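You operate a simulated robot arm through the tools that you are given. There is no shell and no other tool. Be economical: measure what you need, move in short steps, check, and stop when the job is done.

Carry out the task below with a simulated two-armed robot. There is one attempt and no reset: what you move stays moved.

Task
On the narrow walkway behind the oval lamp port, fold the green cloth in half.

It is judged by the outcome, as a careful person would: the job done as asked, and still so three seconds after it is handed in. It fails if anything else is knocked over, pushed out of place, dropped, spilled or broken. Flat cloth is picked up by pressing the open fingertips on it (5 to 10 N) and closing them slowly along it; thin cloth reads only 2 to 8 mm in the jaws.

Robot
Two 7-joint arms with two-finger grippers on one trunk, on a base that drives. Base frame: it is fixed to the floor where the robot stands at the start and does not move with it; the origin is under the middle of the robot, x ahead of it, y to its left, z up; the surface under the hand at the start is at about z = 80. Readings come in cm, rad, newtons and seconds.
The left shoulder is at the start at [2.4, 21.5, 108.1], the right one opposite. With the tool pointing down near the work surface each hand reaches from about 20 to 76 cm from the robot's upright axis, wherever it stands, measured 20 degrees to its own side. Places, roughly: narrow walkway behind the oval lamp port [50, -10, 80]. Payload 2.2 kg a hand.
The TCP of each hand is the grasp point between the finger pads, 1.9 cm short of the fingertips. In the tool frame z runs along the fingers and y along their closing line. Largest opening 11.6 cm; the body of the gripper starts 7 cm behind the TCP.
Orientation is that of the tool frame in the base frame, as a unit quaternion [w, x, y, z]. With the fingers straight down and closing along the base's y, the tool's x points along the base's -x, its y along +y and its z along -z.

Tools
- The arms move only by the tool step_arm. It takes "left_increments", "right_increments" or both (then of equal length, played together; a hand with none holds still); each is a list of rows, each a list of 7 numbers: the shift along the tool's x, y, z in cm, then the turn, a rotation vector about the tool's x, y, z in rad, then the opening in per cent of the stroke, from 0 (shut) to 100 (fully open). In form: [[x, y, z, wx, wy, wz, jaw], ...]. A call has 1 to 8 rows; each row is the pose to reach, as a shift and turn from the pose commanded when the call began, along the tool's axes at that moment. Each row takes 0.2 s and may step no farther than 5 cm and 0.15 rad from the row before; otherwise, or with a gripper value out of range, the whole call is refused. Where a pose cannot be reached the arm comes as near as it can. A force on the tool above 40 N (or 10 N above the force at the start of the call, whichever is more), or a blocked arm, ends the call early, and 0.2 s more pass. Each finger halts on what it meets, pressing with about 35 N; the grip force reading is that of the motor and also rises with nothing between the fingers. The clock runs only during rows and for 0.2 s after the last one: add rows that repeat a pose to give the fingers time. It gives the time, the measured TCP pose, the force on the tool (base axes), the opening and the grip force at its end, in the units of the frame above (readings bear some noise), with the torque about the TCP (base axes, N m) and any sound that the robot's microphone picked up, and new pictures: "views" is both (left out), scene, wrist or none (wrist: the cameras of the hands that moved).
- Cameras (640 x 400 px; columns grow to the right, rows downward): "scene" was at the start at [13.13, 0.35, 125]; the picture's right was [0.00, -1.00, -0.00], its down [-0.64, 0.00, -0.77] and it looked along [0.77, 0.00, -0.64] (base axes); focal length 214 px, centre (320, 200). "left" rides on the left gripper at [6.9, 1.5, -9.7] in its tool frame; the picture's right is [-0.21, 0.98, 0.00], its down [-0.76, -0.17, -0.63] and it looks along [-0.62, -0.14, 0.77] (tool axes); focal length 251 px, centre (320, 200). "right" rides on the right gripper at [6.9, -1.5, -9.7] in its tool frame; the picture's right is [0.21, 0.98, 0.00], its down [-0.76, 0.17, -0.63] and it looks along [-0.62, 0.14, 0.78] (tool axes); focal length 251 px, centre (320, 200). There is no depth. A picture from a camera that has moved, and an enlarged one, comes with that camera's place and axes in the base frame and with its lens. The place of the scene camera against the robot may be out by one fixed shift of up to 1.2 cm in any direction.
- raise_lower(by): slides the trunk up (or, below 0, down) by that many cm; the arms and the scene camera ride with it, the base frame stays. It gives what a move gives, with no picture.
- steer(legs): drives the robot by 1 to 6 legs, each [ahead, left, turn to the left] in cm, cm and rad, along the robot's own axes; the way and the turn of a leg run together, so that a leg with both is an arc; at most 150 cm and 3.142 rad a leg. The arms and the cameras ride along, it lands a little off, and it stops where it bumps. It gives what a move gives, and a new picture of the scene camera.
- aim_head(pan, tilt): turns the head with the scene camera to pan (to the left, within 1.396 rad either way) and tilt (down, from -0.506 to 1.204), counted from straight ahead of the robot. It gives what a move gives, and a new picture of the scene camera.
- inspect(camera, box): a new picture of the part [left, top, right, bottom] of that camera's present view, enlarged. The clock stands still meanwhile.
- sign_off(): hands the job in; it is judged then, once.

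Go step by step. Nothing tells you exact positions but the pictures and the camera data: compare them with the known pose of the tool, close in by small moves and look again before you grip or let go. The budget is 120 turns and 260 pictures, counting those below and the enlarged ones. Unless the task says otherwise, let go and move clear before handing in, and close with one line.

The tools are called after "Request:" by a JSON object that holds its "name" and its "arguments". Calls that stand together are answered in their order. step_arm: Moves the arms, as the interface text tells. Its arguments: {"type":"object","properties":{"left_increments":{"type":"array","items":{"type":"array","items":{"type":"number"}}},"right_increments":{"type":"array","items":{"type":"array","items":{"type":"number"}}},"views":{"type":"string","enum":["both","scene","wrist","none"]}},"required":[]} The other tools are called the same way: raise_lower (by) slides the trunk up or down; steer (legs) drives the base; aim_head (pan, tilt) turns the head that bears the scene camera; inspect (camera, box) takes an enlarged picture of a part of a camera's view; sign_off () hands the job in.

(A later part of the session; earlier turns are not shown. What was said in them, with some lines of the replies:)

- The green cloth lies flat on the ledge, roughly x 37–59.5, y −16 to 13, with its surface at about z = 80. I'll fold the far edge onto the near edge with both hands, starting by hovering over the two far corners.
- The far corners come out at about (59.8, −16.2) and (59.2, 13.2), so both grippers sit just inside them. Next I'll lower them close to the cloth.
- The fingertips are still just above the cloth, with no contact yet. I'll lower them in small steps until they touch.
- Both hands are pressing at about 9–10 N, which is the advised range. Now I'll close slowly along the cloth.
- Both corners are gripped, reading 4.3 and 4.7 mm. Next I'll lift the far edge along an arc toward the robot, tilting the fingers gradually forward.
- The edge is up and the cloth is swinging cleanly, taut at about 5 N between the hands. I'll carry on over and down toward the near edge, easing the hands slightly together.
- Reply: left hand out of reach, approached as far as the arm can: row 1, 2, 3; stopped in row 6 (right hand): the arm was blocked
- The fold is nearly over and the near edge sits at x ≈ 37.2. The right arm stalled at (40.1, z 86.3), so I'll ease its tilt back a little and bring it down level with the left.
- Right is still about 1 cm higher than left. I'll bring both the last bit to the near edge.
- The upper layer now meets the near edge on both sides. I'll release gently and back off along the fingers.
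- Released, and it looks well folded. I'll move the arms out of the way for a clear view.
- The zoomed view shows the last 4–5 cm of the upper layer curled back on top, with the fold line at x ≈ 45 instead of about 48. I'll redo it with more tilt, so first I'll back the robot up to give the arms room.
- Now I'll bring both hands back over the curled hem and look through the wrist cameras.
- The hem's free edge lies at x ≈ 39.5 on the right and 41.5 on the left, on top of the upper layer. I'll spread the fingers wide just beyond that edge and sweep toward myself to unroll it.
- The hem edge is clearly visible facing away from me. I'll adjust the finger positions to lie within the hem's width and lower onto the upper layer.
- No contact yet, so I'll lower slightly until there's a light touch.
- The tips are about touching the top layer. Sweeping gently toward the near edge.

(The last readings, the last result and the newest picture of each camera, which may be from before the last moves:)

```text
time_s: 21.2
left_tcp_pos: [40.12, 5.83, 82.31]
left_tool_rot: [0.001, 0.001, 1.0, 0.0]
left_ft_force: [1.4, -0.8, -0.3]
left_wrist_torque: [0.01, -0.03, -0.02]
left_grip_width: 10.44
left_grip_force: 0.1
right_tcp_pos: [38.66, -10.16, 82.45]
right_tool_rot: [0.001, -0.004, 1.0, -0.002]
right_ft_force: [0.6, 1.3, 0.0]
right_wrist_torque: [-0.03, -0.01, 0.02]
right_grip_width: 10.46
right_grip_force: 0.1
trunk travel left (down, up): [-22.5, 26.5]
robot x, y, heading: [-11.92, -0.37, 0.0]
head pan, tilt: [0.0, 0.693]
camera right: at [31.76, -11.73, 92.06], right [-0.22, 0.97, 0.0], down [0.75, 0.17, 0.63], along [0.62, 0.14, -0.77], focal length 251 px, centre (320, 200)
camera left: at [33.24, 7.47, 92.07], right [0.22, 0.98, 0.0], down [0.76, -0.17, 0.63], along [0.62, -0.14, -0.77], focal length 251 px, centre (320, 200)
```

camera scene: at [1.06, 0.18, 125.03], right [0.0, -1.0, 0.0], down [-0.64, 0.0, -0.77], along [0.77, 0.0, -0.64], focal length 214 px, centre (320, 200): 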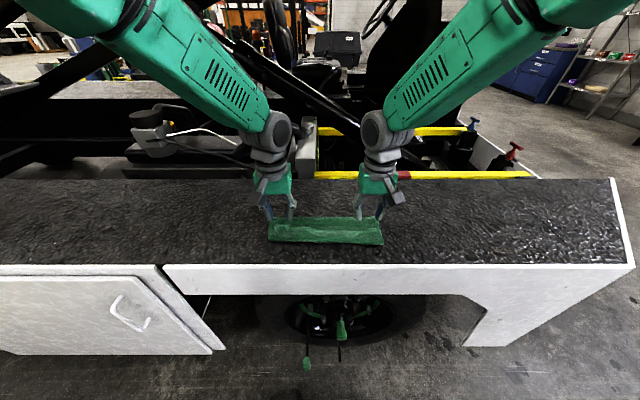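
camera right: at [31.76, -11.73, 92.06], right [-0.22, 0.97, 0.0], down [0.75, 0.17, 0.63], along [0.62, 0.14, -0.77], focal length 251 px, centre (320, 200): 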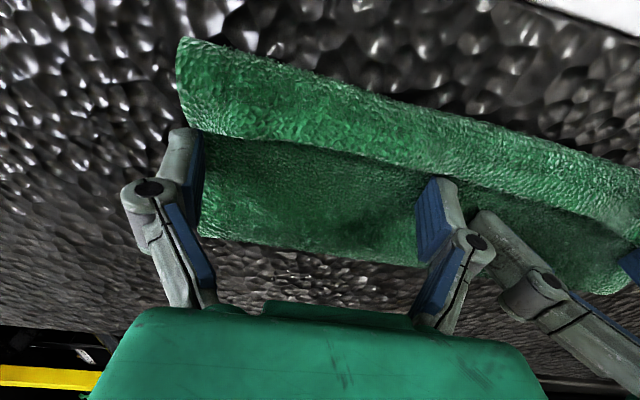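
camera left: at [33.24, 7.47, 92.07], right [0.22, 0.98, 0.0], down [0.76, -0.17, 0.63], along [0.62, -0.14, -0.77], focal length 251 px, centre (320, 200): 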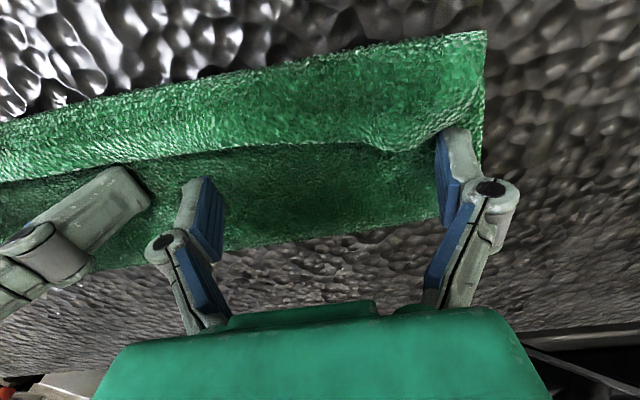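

The sweep is working: the hem edge is being pushed along and bulging. I'll keep going.

Request:
{"name": "step_arm", "arguments": {"left_increments": [[0.6, 0, 0.05, 0, 0, 0, 90], [1.2, 0, 0.05, 0, 0, 0, 90], [1.8, 0, 0.05, 0, 0, 0, 90], [2.4, 0, 0.05, 0, 0, 0, 90], [3.0, 0, 0.05, 0, 0, 0, 90]], "right_increments": [[0.6, 0, 0, 0, 0, 0, 90], [1.2, 0, 0, 0, 0, 0, 90], [1.8, 0, 0, 0, 0, 0, 90], [2.4, 0, 0, 0, 0, 0, 90], [3.0, 0, 0, 0, 0, 0, 90]], "views": "wrist"}}

```text
time_s: 22.4
left_tcp_pos: [36.99, 6.09, 82.08]
left_tool_rot: [-0.003, -0.001, 1.0, -0.002]
left_ft_force: [0.7, 0.2, 0.9]
left_wrist_torque: [-0.01, -0.03, -0.04]
left_grip_width: 10.44
left_grip_force: 0.4
right_tcp_pos: [35.73, -10.21, 82.39]
right_tool_rot: [0.002, -0.005, 1.0, -0.001]
right_ft_force: [-0.3, -0.3, 0.9]
right_wrist_torque: [-0.03, 0.0, -0.03]
right_grip_width: 10.46
right_grip_force: 0.0
trunk travel left (down, up): [-22.5, 26.5]
robot x, y, heading: [-11.89, 0.29, -0.005]
head pan, tilt: [0.0, 0.693]
camera right: at [28.76, -11.75, 92.06], right [-0.22, 0.97, 0.0], down [0.75, 0.17, 0.63], along [0.62, 0.14, -0.77], focal length 251 px, centre (320, 200)
camera left: at [30.29, 7.75, 91.85], right [0.21, 0.98, 0.0], down [0.76, -0.16, 0.63], along [0.61, -0.14, -0.78], focal length 251 px, centre (320, 200)
```

right: 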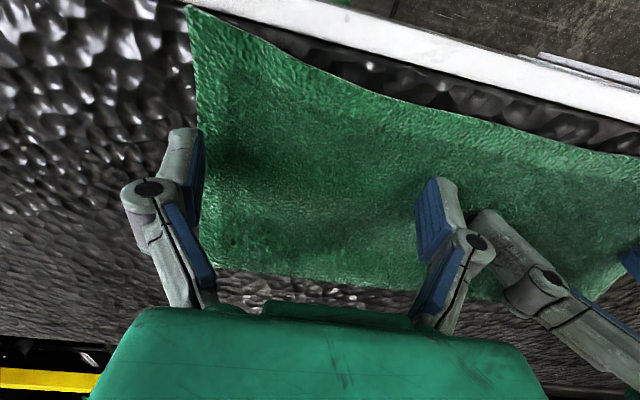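
left: 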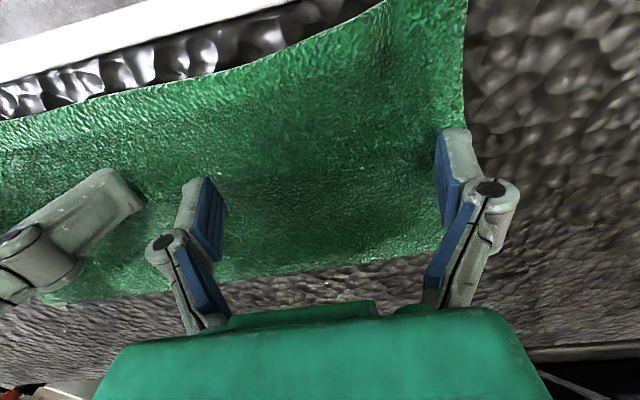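

The hem is fully unrolled: the top layer's edge now reaches x ≈ 30.5, past the bottom edge at about 36. I'll re-grip its corners, lift, and re-lay it aligned; because the strip now faces the right way, no tilting is needed.

Request:
{"name": "step_arm", "arguments": {"left_increments": [[0, 0, -2, 0, 0, 0, 90], [0, 0, -4.5, 0, 0, 0, 70], [2.5, 2.1, -4.5, 0, 0, 0, 50], [5, 4.2, -4, 0, 0, 0, 35], [5, 4.2, -3, 0, 0, 0, 35]], "right_increments": [[0, 0, -2, 0, 0, 0, 90], [0, 0, -4.5, 0, 0, 0, 70], [1.8, -1.5, -4.5, 0, 0, 0, 50], [3.7, -3.1, -4, 0, 0, 0, 35], [3.7, -3.1, -3, 0, 0, 0, 35]]}}

```text
time_s: 23.6
left_tcp_pos: [32.36, 10.17, 85.27]
left_tool_rot: [0.001, 0.001, 1.0, 0.0]
left_ft_force: [0.0, 0.4, 0.7]
left_wrist_torque: [-0.01, 0.01, 0.01]
left_grip_width: 4.04
left_grip_force: 0.1
right_tcp_pos: [32.05, -13.24, 85.31]
right_tool_rot: [0.0, -0.005, 1.0, -0.001]
right_ft_force: [0.7, 0.5, 0.2]
right_wrist_torque: [0.0, 0.02, 0.0]
right_grip_width: 4.04
right_grip_force: 0.2
trunk travel left (down, up): [-22.5, 26.5]
robot x, y, heading: [-11.92, -0.21, -0.003]
head pan, tilt: [0.0, 0.693]
camera scene: at [1.3, 0.23, 124.98], right [0.0, -1.0, 0.0], down [-0.64, 0.0, -0.77], along [0.77, 0.0, -0.64], focal length 214 px, centre (320, 200)
camera right: at [25.2, -14.89, 94.89], right [-0.22, 0.97, 0.0], down [0.75, 0.17, 0.63], along [0.62, 0.14, -0.77], focal length 251 px, centre (320, 200)
camera left: at [25.3, 11.77, 94.92], right [0.22, 0.98, 0.0], down [0.76, -0.17, 0.63], along [0.62, -0.14, -0.77], focal length 251 px, centre (320, 200)
```

scene: 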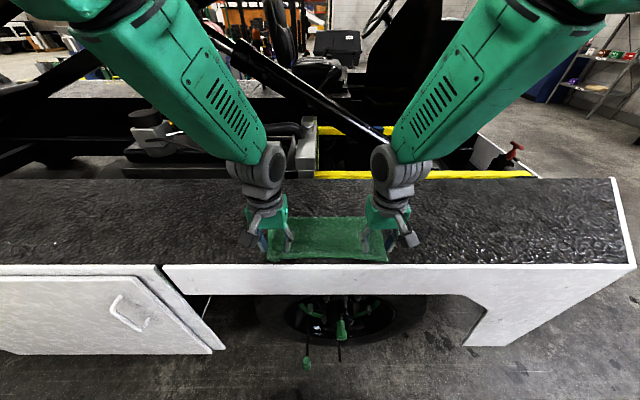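
right: 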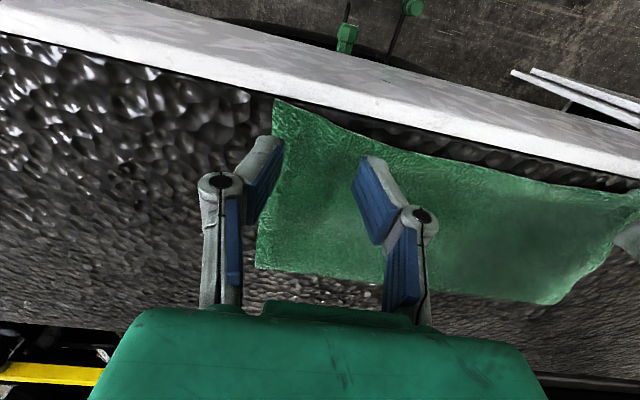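
left: 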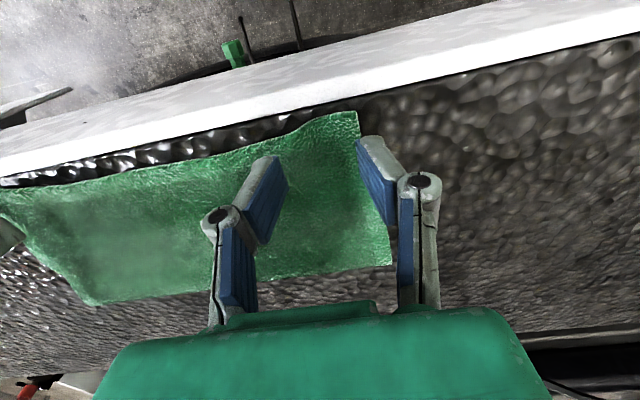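

I'll nudge inward and press down near the corners.

Request:
{"name": "step_arm", "arguments": {"left_increments": [[0.1, -0.8, 0.5, 0, 0, 0, 35], [0.1, -0.8, 1.5, 0, 0, 0, 35], [0.1, -0.8, 2.5, 0, 0, 0, 35], [0.1, -0.8, 2.9, 0, 0, 0, 35], [0.1, -0.8, 3.1, 0, 0, 0, 35]], "right_increments": [[0.2, 0.3, 0.5, 0, 0, 0, 35], [0.2, 0.3, 1.5, 0, 0, 0, 35], [0.2, 0.3, 2.5, 0, 0, 0, 35], [0.2, 0.3, 2.9, 0, 0, 0, 35], [0.2, 0.3, 3.1, 0, 0, 0, 35]], "views": "none"}}

```text
time_s: 24.8
left_tcp_pos: [32.03, 9.41, 82.44]
left_tool_rot: [0.002, 0.0, 1.0, -0.002]
left_ft_force: [0.2, -0.6, 1.3]
left_wrist_torque: [0.0, 0.01, 0.02]
left_grip_width: 4.06
left_grip_force: 0.0
right_tcp_pos: [31.85, -13.12, 82.32]
right_tool_rot: [0.003, -0.004, 1.0, -0.001]
right_ft_force: [-0.7, -0.8, 5.2]
right_wrist_torque: [-0.05, 0.04, 0.01]
right_grip_width: 4.06
right_grip_force: 0.1
trunk travel left (down, up): [-22.5, 26.5]
robot x, y, heading: [-11.84, 0.04, -0.002]
head pan, tilt: [0.0, 0.693]
```

Request:
{"name": "step_arm", "arguments": {"left_increments": [[0, 0, 0.2, 0, 0, 0, 35], [0, 0, 0.3, 0, 0, 0, 35]], "right_increments": [[0, 0, 0.1, 0, 0, 0, 35], [0, 0, 0.1, 0, 0, 0, 35]], "views": "wrist"}}

```text
time_s: 25.4
left_tcp_pos: [32.17, 9.45, 82.29]
left_tool_rot: [0.002, -0.001, 1.0, -0.002]
left_ft_force: [1.2, 2.1, 12.5]
left_wrist_torque: [0.11, -0.06, -0.01]
left_grip_width: 4.1
left_grip_force: 0.1
right_tcp_pos: [31.85, -13.02, 82.33]
right_tool_rot: [0.002, -0.004, 1.0, -0.001]
right_ft_force: [2.8, -0.4, 7.1]
right_wrist_torque: [-0.07, -0.07, -0.02]
right_grip_width: 4.1
right_grip_force: 0.1
trunk travel left (down, up): [-22.5, 26.5]
robot x, y, heading: [-12.03, 0.11, 0.0]
head pan, tilt: [0.0, 0.693]
camera right: at [24.84, -14.61, 91.91], right [-0.22, 0.97, 0.0], down [0.75, 0.17, 0.64], along [0.62, 0.14, -0.77], focal length 251 px, centre (320, 200)
camera left: at [25.18, 11.07, 91.86], right [0.21, 0.98, 0.0], down [0.75, -0.16, 0.64], along [0.62, -0.14, -0.77], focal length 251 px, centre (320, 200)
```

right: 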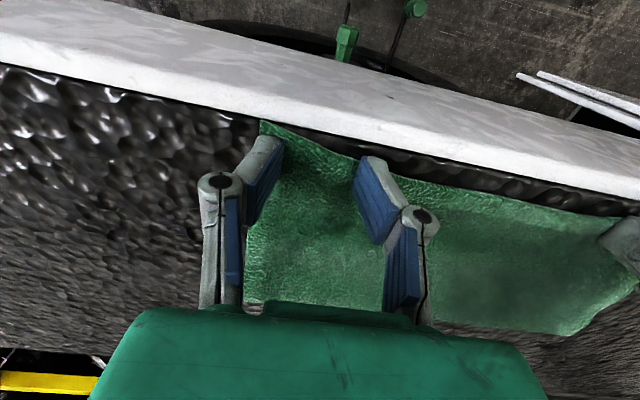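
left: 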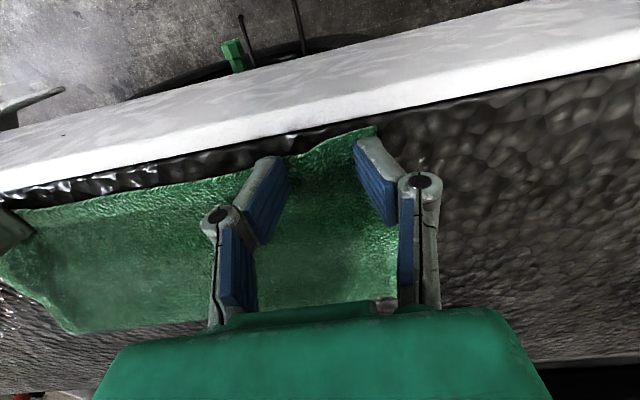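

Both tips press on the single layer just inside its edge. Closing slowly.

Request:
{"name": "step_arm", "arguments": {"left_increments": [[0, 0, -0.05, 0, 0, 0, 30], [0, 0, -0.05, 0, 0, 0, 25], [0, 0, -0.05, 0, 0, 0, 20], [0, 0, -0.05, 0, 0, 0, 15], [0, 0, -0.05, 0, 0, 0, 10], [0, 0, -0.05, 0, 0, 0, 5], [0, 0, -0.05, 0, 0, 0, 0], [0, 0, -0.05, 0, 0, 0, 0]], "right_increments": [[0, 0, 0.03, 0, 0, 0, 30], [0, 0, 0.03, 0, 0, 0, 25], [0, 0, 0.03, 0, 0, 0, 20], [0, 0, 0.03, 0, 0, 0, 15], [0, 0, 0.03, 0, 0, 0, 10], [0, 0, 0.03, 0, 0, 0, 5], [0, 0, 0.03, 0, 0, 0, 0], [0, 0, 0.03, 0, 0, 0, 0]], "views": "wrist"}}

```text
time_s: 27.2
left_tcp_pos: [31.93, 9.47, 82.19]
left_tool_rot: [0.0, 0.0, 1.0, -0.002]
left_ft_force: [-2.1, -5.4, 17.6]
left_wrist_torque: [-0.05, 0.0, -0.05]
left_grip_width: 0.53
left_grip_force: 34.2
right_tcp_pos: [31.76, -13.02, 82.23]
right_tool_rot: [0.003, -0.005, 1.0, -0.002]
right_ft_force: [-2.4, 8.5, 10.6]
right_wrist_torque: [0.17, 0.01, 0.04]
right_grip_width: 0.49
right_grip_force: 33.1
trunk travel left (down, up): [-22.5, 26.5]
robot x, y, heading: [-11.69, -0.07, -0.003]
head pan, tilt: [0.0, 0.693]
camera right: at [24.75, -14.56, 91.86], right [-0.22, 0.97, 0.0], down [0.75, 0.17, 0.64], along [0.62, 0.14, -0.77], focal length 251 px, centre (320, 200)
camera left: at [25.07, 11.05, 91.83], right [0.21, 0.98, 0.0], down [0.76, -0.16, 0.64], along [0.62, -0.14, -0.77], focal length 251 px, centre (320, 200)
```

right: 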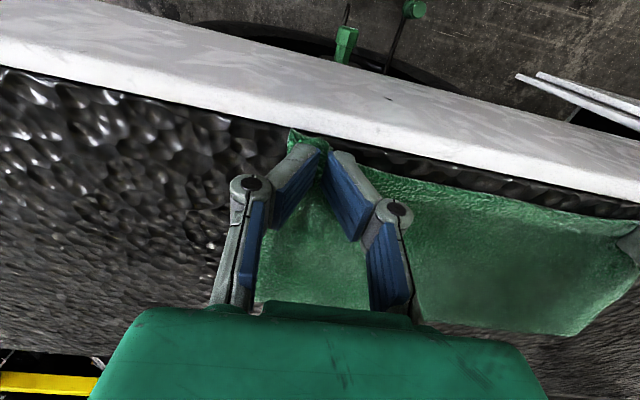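
left: 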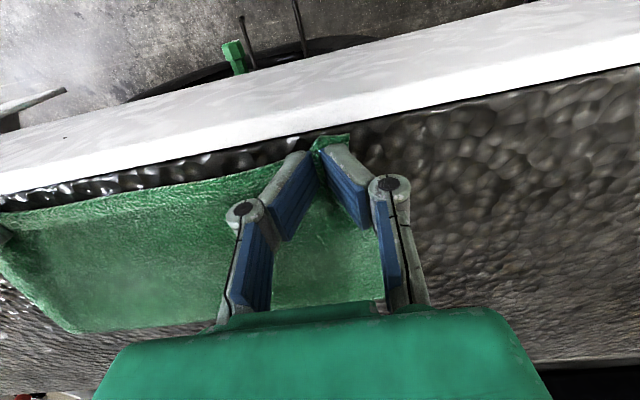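

Gripped again at 5 mm. I'll lift and swing it back up to see where the bottom layer's edge lies.

Request:
{"name": "step_arm", "arguments": {"left_increments": [[-0.3, -0.1, -1.5, 0, 0, 0, 0], [-1, -0.2, -3.2, 0, 0, 0, 0], [-2, -0.2, -4.8, 0, 0, 0, 0], [-3.2, -0.2, -6.4, 0, 0, 0, 0], [-4.6, -0.2, -7.8, 0, 0, 0, 0], [-6.2, -0.2, -9, 0, 0, 0, 0], [-8, -0.2, -10, 0, 0, 0, 0]], "right_increments": [[-0.3, 0.1, -1.5, 0, 0, 0, 0], [-1, 0.2, -3.2, 0, 0, 0, 0], [-2, 0.2, -4.8, 0, 0, 0, 0], [-3.2, 0.2, -6.4, 0, 0, 0, 0], [-4.6, 0.2, -7.8, 0, 0, 0, 0], [-6.2, 0.2, -9, 0, 0, 0, 0], [-8, 0.2, -10, 0, 0, 0, 0]]}}

```text
time_s: 28.8
left_tcp_pos: [40.08, 9.14, 91.96]
left_tool_rot: [0.0, 0.002, 1.0, 0.0]
left_ft_force: [-0.3, -4.8, 0.1]
left_wrist_torque: [-0.08, -0.02, -0.02]
left_grip_width: 0.44
left_grip_force: 32.7
right_tcp_pos: [39.77, -12.75, 92.24]
right_tool_rot: [0.0, -0.004, 1.0, -0.002]
right_ft_force: [-0.1, 5.6, -0.4]
right_wrist_torque: [0.07, 0.02, 0.01]
right_grip_width: 0.43
right_grip_force: 32.6
trunk travel left (down, up): [-22.5, 26.5]
robot x, y, heading: [-11.93, -0.19, -0.003]
head pan, tilt: [0.0, 0.693]
camera scene: at [1.31, 0.23, 124.98], right [0.0, -1.0, 0.0], down [-0.64, 0.0, -0.77], along [0.77, 0.0, -0.64], focal length 214 px, centre (320, 200)
camera right: at [32.92, -14.33, 101.76], right [-0.22, 0.97, 0.0], down [0.75, 0.17, 0.63], along [0.62, 0.14, -0.77], focal length 251 px, centre (320, 200)
camera left: at [33.22, 10.76, 101.6], right [0.22, 0.98, 0.0], down [0.76, -0.17, 0.63], along [0.62, -0.14, -0.78], focal length 251 px, centre (320, 200)
```

scene: 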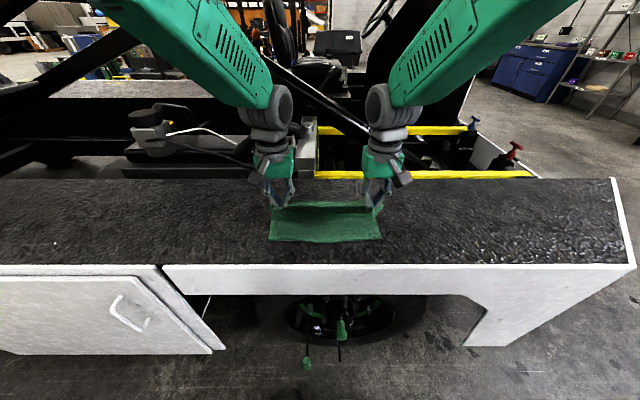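
right: 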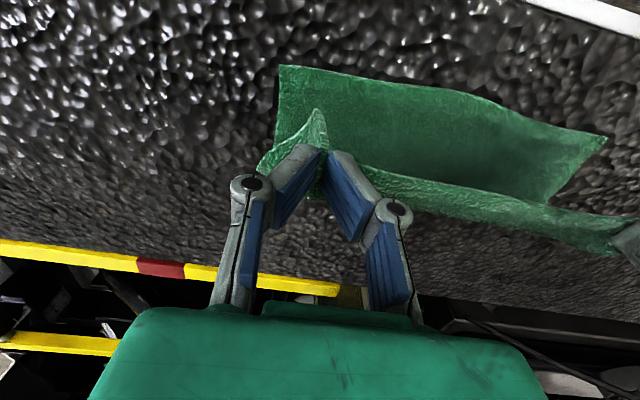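
left: 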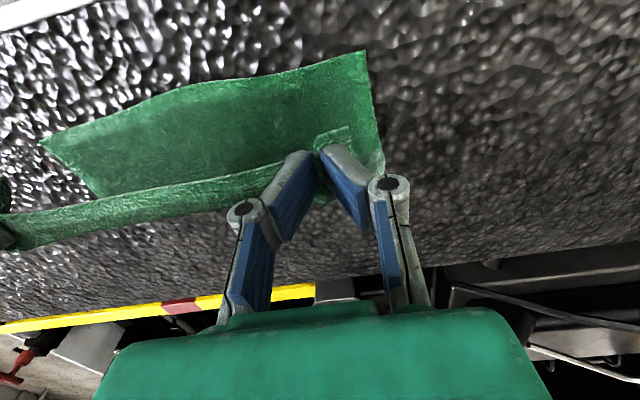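

The bottom edge lies at x ≈ 37.3, so the fold should be at about 48.5. I'll carry the edge farther out to reset the crease, then arc it back down.

Request:
{"name": "step_arm", "arguments": {"left_increments": [[-2.5, 0, -0.3, 0, 0, 0, 0], [-5, 0, -0.2, 0, 0, 0, 0], [-7.5, 0, 0.4, 0, 0, 0, 0], [-10, 0, 1.5, 0, 0, 0, 0], [-11.5, 0, 2.8, 0, 0, 0, 0], [-12.5, 0, 4, 0, 0, 0, 0]], "right_increments": [[-2.5, 0, -0.3, 0, 0, 0, 0], [-5, 0, -0.2, 0, 0, 0, 0], [-7.5, 0, 0.4, 0, 0, 0, 0], [-10, 0, 1.5, 0, 0, 0, 0], [-11.5, 0, 2.8, 0, 0, 0, 0], [-12.5, 0, 4, 0, 0, 0, 0]]}}

```text
time_s: 30.2
left_tcp_pos: [52.7, 9.18, 87.98]
left_tool_rot: [-0.001, 0.002, 1.0, 0.001]
left_ft_force: [0.8, -3.3, -0.4]
left_wrist_torque: [-0.06, 0.02, -0.01]
left_grip_width: 0.44
left_grip_force: 33.3
right_tcp_pos: [52.44, -12.62, 88.17]
right_tool_rot: [0.001, -0.004, 1.0, -0.002]
right_ft_force: [0.0, 3.3, -1.4]
right_wrist_torque: [0.08, 0.02, -0.01]
right_grip_width: 0.44
right_grip_force: 32.4
trunk travel left (down, up): [-22.5, 26.5]
robot x, y, heading: [-12.01, -0.72, -0.004]
head pan, tilt: [0.0, 0.693]
camera scene: at [1.53, 0.21, 124.96], right [0.0, -1.0, 0.0], down [-0.64, 0.0, -0.76], along [0.76, 0.0, -0.64], focal length 214 px, centre (320, 200)
camera right: at [45.56, -14.18, 97.76], right [-0.22, 0.97, 0.0], down [0.75, 0.18, 0.63], along [0.62, 0.14, -0.77], focal length 251 px, centre (320, 200)
camera left: at [45.78, 10.69, 97.54], right [0.22, 0.98, 0.0], down [0.76, -0.17, 0.63], along [0.62, -0.14, -0.78], focal length 251 px, centre (320, 200)
```

scene: 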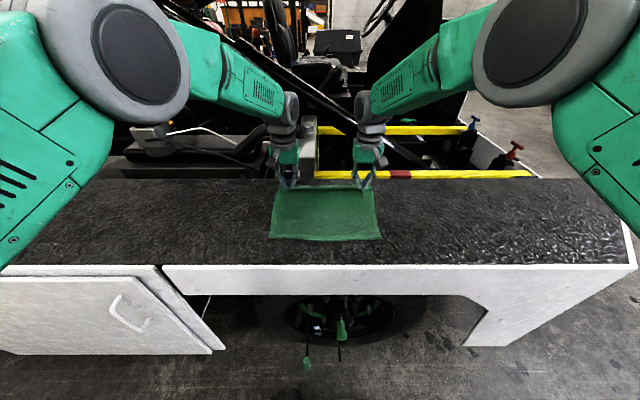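
right: 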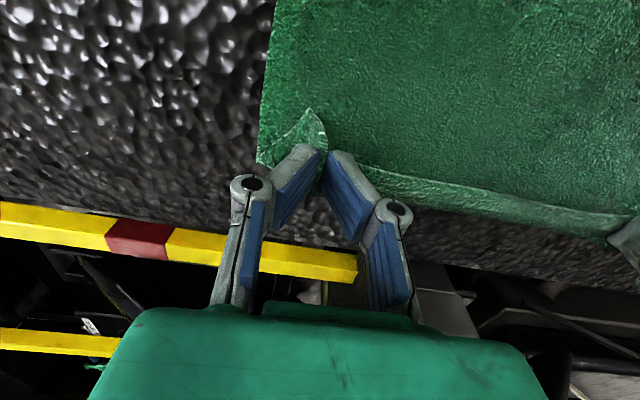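
left: 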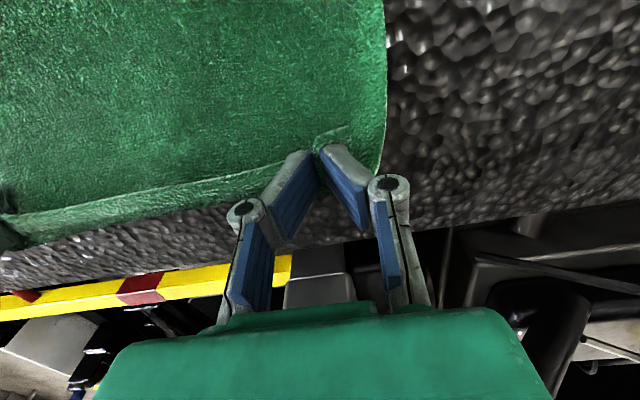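

The bottom now lies flat farther out. Next I'll arc the edge back over toward the near edge.

Request:
{"name": "step_arm", "arguments": {"left_increments": [[1.3, 0, -0.9, 0, 0, 0, 0], [2.5, 0, -1.5, 0, 0, 0, 0], [5.1, 0, -2.4, 0, 0, 0, 0], [8, 0, -1.9, 0, 0, 0, 0], [10.6, 0, -0.4, 0, 0, 0, 0], [12.6, 0, 1.7, 0, 0, 0, 0], [13.6, 0, 3.5, 0, 0, 0, 0]], "right_increments": [[1.3, 0, -0.9, 0, 0, 0, 0], [2.5, 0, -1.5, 0, 0, 0, 0], [5.1, 0, -2.4, 0, 0, 0, 0], [8, 0, -1.9, 0, 0, 0, 0], [10.6, 0, -0.4, 0, 0, 0, 0], [12.6, 0, 1.7, 0, 0, 0, 0], [13.6, 0, 3.5, 0, 0, 0, 0]]}}

```text
time_s: 31.8
left_tcp_pos: [38.95, 9.21, 84.42]
left_tool_rot: [0.0, 0.001, 1.0, 0.0]
left_ft_force: [1.2, -4.1, 0.4]
left_wrist_torque: [-0.08, 0.02, -0.05]
left_grip_width: 0.41
left_grip_force: 32.9
right_tcp_pos: [38.85, -12.91, 84.68]
right_tool_rot: [0.002, -0.004, 1.0, -0.001]
right_ft_force: [-1.0, 4.1, 0.2]
right_wrist_torque: [0.07, 0.02, 0.03]
right_grip_width: 0.45
right_grip_force: 33.3
trunk travel left (down, up): [-22.5, 26.5]
robot x, y, heading: [-11.66, 0.01, -0.002]
head pan, tilt: [0.0, 0.693]
camera scene: at [1.3, 0.21, 124.98], right [0.0, -1.0, 0.0], down [-0.64, 0.0, -0.77], along [0.77, 0.0, -0.64], focal length 214 px, centre (320, 200)
camera right: at [31.86, -14.36, 94.34], right [-0.22, 0.97, 0.0], down [0.75, 0.17, 0.63], along [0.62, 0.14, -0.77], focal length 251 px, centre (320, 200)
camera left: at [32.09, 10.69, 94.08], right [0.22, 0.98, 0.0], down [0.76, -0.17, 0.63], along [0.62, -0.14, -0.77], focal length 251 px, centre (320, 200)
```

scene: 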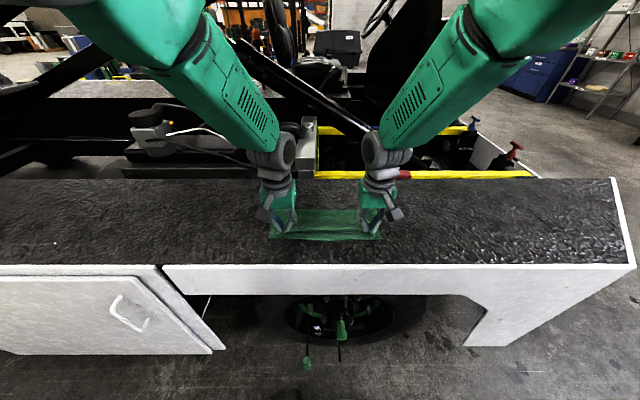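
right: 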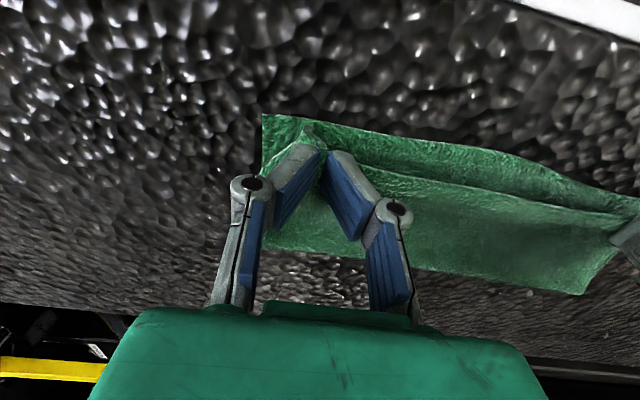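
left: 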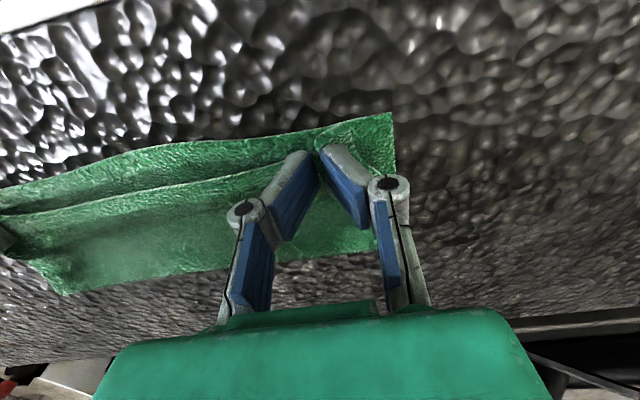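

Nicely aligned. I'll lower onto the bottom layer.

Request:
{"name": "step_arm", "arguments": {"left_increments": [[0.3, 0, 0.7, 0, 0, 0, 0], [0.5, 0, 1.3, 0, 0, 0, 0], [0.6, 0, 1.8, 0, 0, 0, 0]], "right_increments": [[0.3, 0, 0.7, 0, 0, 0, 0], [0.4, 0, 1.4, 0, 0, 0, 0], [0.4, 0, 1.9, 0, 0, 0, 0]], "views": "wrist"}}

```text
time_s: 32.6
left_tcp_pos: [38.27, 9.11, 82.8]
left_tool_rot: [0.001, 0.002, 1.0, 0.001]
left_ft_force: [0.9, -5.1, 3.8]
left_wrist_torque: [-0.06, -0.06, -0.02]
left_grip_width: 0.42
left_grip_force: 34.0
right_tcp_pos: [38.33, -12.76, 82.95]
right_tool_rot: [0.002, -0.005, 1.0, -0.002]
right_ft_force: [-0.5, 5.5, 1.8]
right_wrist_torque: [0.09, -0.01, -0.01]
right_grip_width: 0.47
right_grip_force: 32.7
trunk travel left (down, up): [-22.5, 26.5]
robot x, y, heading: [-11.64, -0.04, 0.0]
head pan, tilt: [0.0, 0.693]
camera right: at [31.41, -14.33, 92.43], right [-0.22, 0.97, 0.0], down [0.75, 0.17, 0.64], along [0.62, 0.14, -0.77], focal length 251 px, centre (320, 200)
camera left: at [31.44, 10.74, 92.34], right [0.22, 0.98, 0.0], down [0.75, -0.17, 0.63], along [0.62, -0.14, -0.77], focal length 251 px, centre (320, 200)
```

right: 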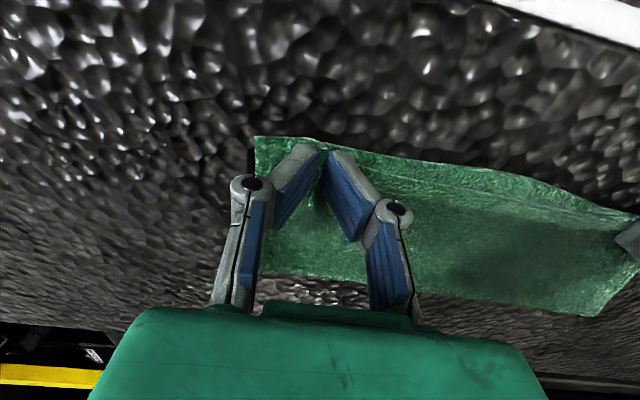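
left: 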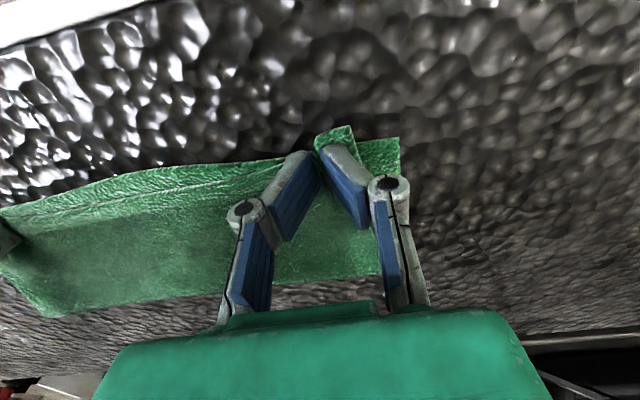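

The edges line up within about half a centimetre. I'll shift the left hand back slightly, release, and rise straight up.

Request:
{"name": "step_arm", "arguments": {"left_increments": [[-0.4, 0, 0, 0, 0, 0, 0], [-0.4, 0, 0, 0, 0, 0, 8], [-0.4, 0, 0, 0, 0, 0, 16], [-0.4, 0, 0, 0, 0, 0, 24], [-0.4, 0, 0, 0, 0, 0, 24], [-0.4, 0, -1, 0, 0, 0, 24], [-0.4, 0, -3, 0, 0, 0, 24], [-0.4, 0, -7, 0, 0, 0, 24]], "right_increments": [[0, 0, 0, 0, 0, 0, 0], [0, 0, 0, 0, 0, 0, 8], [0, 0, 0, 0, 0, 0, 16], [0, 0, 0, 0, 0, 0, 24], [0, 0, 0, 0, 0, 0, 24], [0, 0, -1, 0, 0, 0, 24], [0, 0, -3, 0, 0, 0, 24], [0, 0, -7, 0, 0, 0, 24]]}}

Request:
{"name": "step_arm", "arguments": {"left_increments": [[0, 2, -2, 0, 0, 0, 24], [0, 6, -4, 0, 0, 0, 24], [0, 10, -5, 0, 0, 0, 24], [0, 14, -6, 0, 0, 0, 24], [0, 18, -6, 0, 0, 0, 24]], "right_increments": [[0, -2, -2, 0, 0, 0, 24], [0, -6, -4, 0, 0, 0, 24], [0, -10, -5, 0, 0, 0, 24], [0, -14, -6, 0, 0, 0, 24], [0, -18, -6, 0, 0, 0, 24]]}}

Request:
{"name": "inspect", "arguments": {"camera": "scene", "box": [240, 180, 420, 292]}}

```text
time_s: 34.4
left_tcp_pos: [38.64, 9.07, 89.79]
left_tool_rot: [0.001, 0.001, 1.0, 0.0]
left_ft_force: [-1.0, 0.2, 0.4]
left_wrist_torque: [0.03, -0.03, 0.02]
left_grip_width: 2.78
left_grip_force: 0.0
right_tcp_pos: [38.12, -12.81, 89.81]
right_tool_rot: [0.003, -0.005, 1.0, -0.002]
right_ft_force: [-0.6, 0.6, 0.5]
right_wrist_torque: [-0.05, -0.04, 0.0]
right_grip_width: 2.79
right_grip_force: 0.1
trunk travel left (down, up): [-22.5, 26.5]
robot x, y, heading: [-11.98, -0.06, -0.001]
head pan, tilt: [0.0, 0.693]
camera scene: at [0.92, 0.22, 125.04], right [0.0, -1.0, 0.0], down [-0.64, 0.0, -0.77], along [0.77, 0.0, -0.64], focal length 214 px, centre (320, 200)
camera right: at [31.16, -14.34, 99.53], right [-0.22, 0.97, 0.0], down [0.75, 0.17, 0.64], along [0.62, 0.14, -0.77], focal length 251 px, centre (320, 200)
camera left: at [31.65, 10.76, 99.46], right [0.22, 0.98, 0.0], down [0.75, -0.17, 0.63], along [0.62, -0.14, -0.77], focal length 251 px, centre (320, 200)
```

scene: 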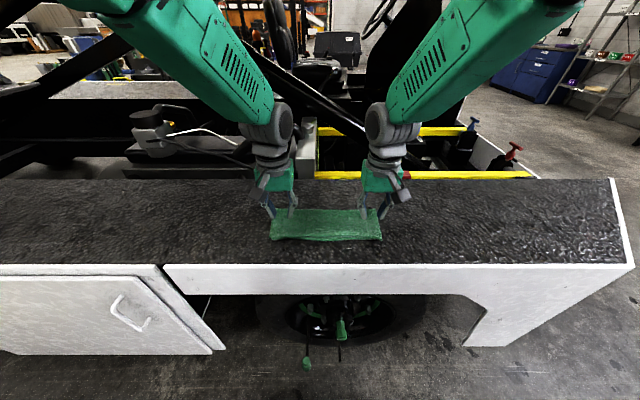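
right: 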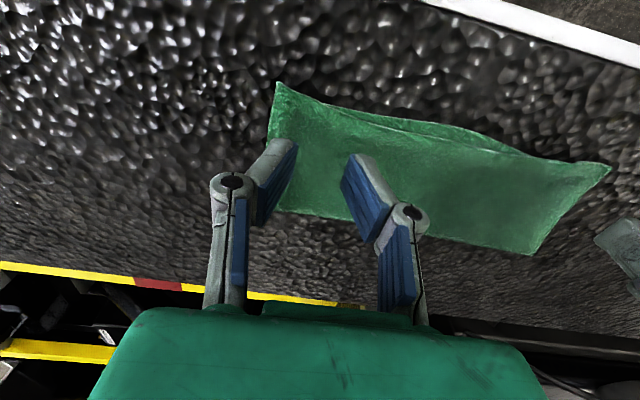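
left: 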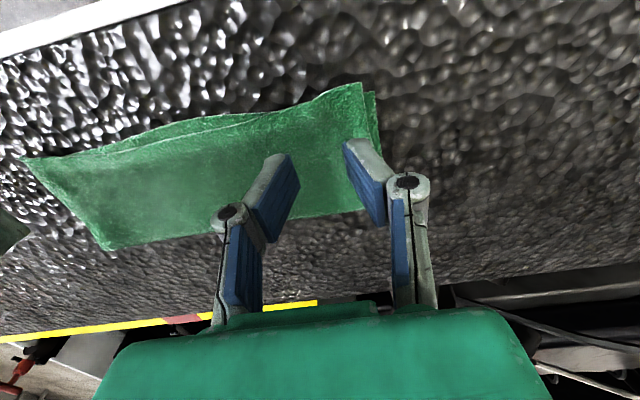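

```text
time_s: 35.6
left_tcp_pos: [38.76, 27.08, 95.68]
left_tool_rot: [0.001, 0.002, 1.0, 0.0]
left_ft_force: [0.2, 0.9, 0.1]
left_wrist_torque: [-0.03, 0.02, -0.03]
left_grip_width: 2.78
left_grip_force: 0.1
right_tcp_pos: [38.29, -30.84, 95.78]
right_tool_rot: [0.0, -0.004, 1.0, -0.001]
right_ft_force: [1.1, -0.3, -0.2]
right_wrist_torque: [-0.04, 0.0, -0.02]
right_grip_width: 2.79
right_grip_force: 0.0
trunk travel left (down, up): [-22.5, 26.5]
robot x, y, heading: [-11.85, -0.16, -0.002]
head pan, tilt: [0.0, 0.693]
camera scene: at [1.23, 0.21, 124.99], right [0.0, -1.0, 0.0], down [-0.64, 0.0, -0.77], along [0.77, 0.0, -0.64], focal length 214 px, centre (320, 200)
camera right: at [31.46, -32.35, 105.31], right [-0.22, 0.97, 0.0], down [0.75, 0.17, 0.63], along [0.62, 0.14, -0.77], focal length 251 px, centre (320, 200)
camera left: at [31.86, 28.83, 105.33], right [0.22, 0.98, 0.0], down [0.76, -0.17, 0.63], along [0.62, -0.14, -0.77], focal length 251 px, centre (320, 200)
```

scene: 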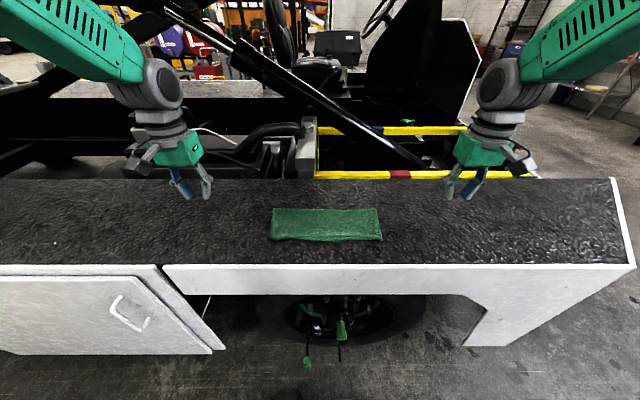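
right: 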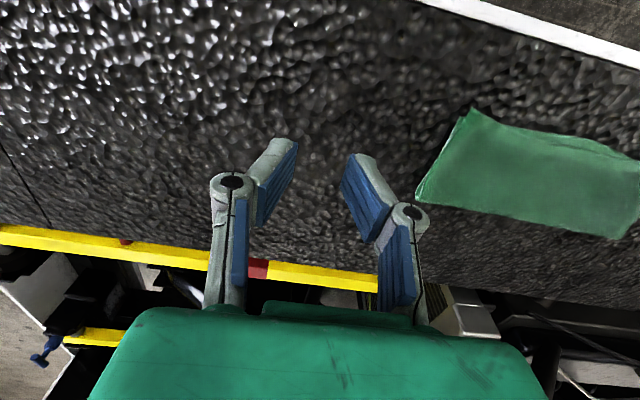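
left: 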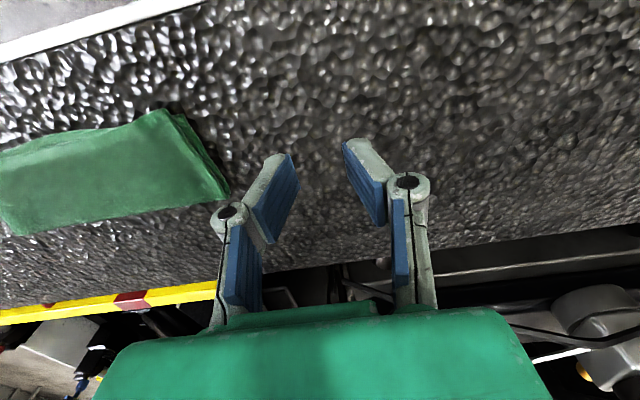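

```text
3.56 times, centred on (330, 236) of scene
camera zoom: at [1.23, 0.21, 124.99], right [0.0, -1.0, 0.0], down [-0.64, 0.0, -0.77], along [0.77, 0.0, -0.64], focal length 763 px, centre (284, 72)
```

zoom: 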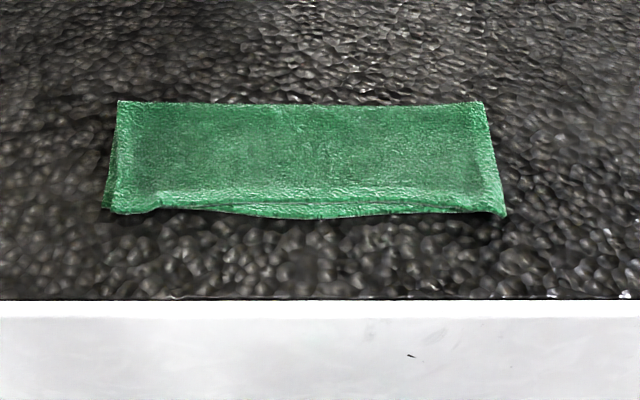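

The cloth now lies flat in half: edges and corners match to within about 1 cm, and both hands are open and clear. Nothing else has moved, so I'm handing it in.

Request:
{"name": "sign_off", "arguments": {}}

```text
The job is handed in.
```

The green cloth is folded in half on the walkway, far edge over near edge, with the edges matching to within about 1 cm. The first fold left a curled hem, so I unrolled it and re-laid the top layer before handing in.
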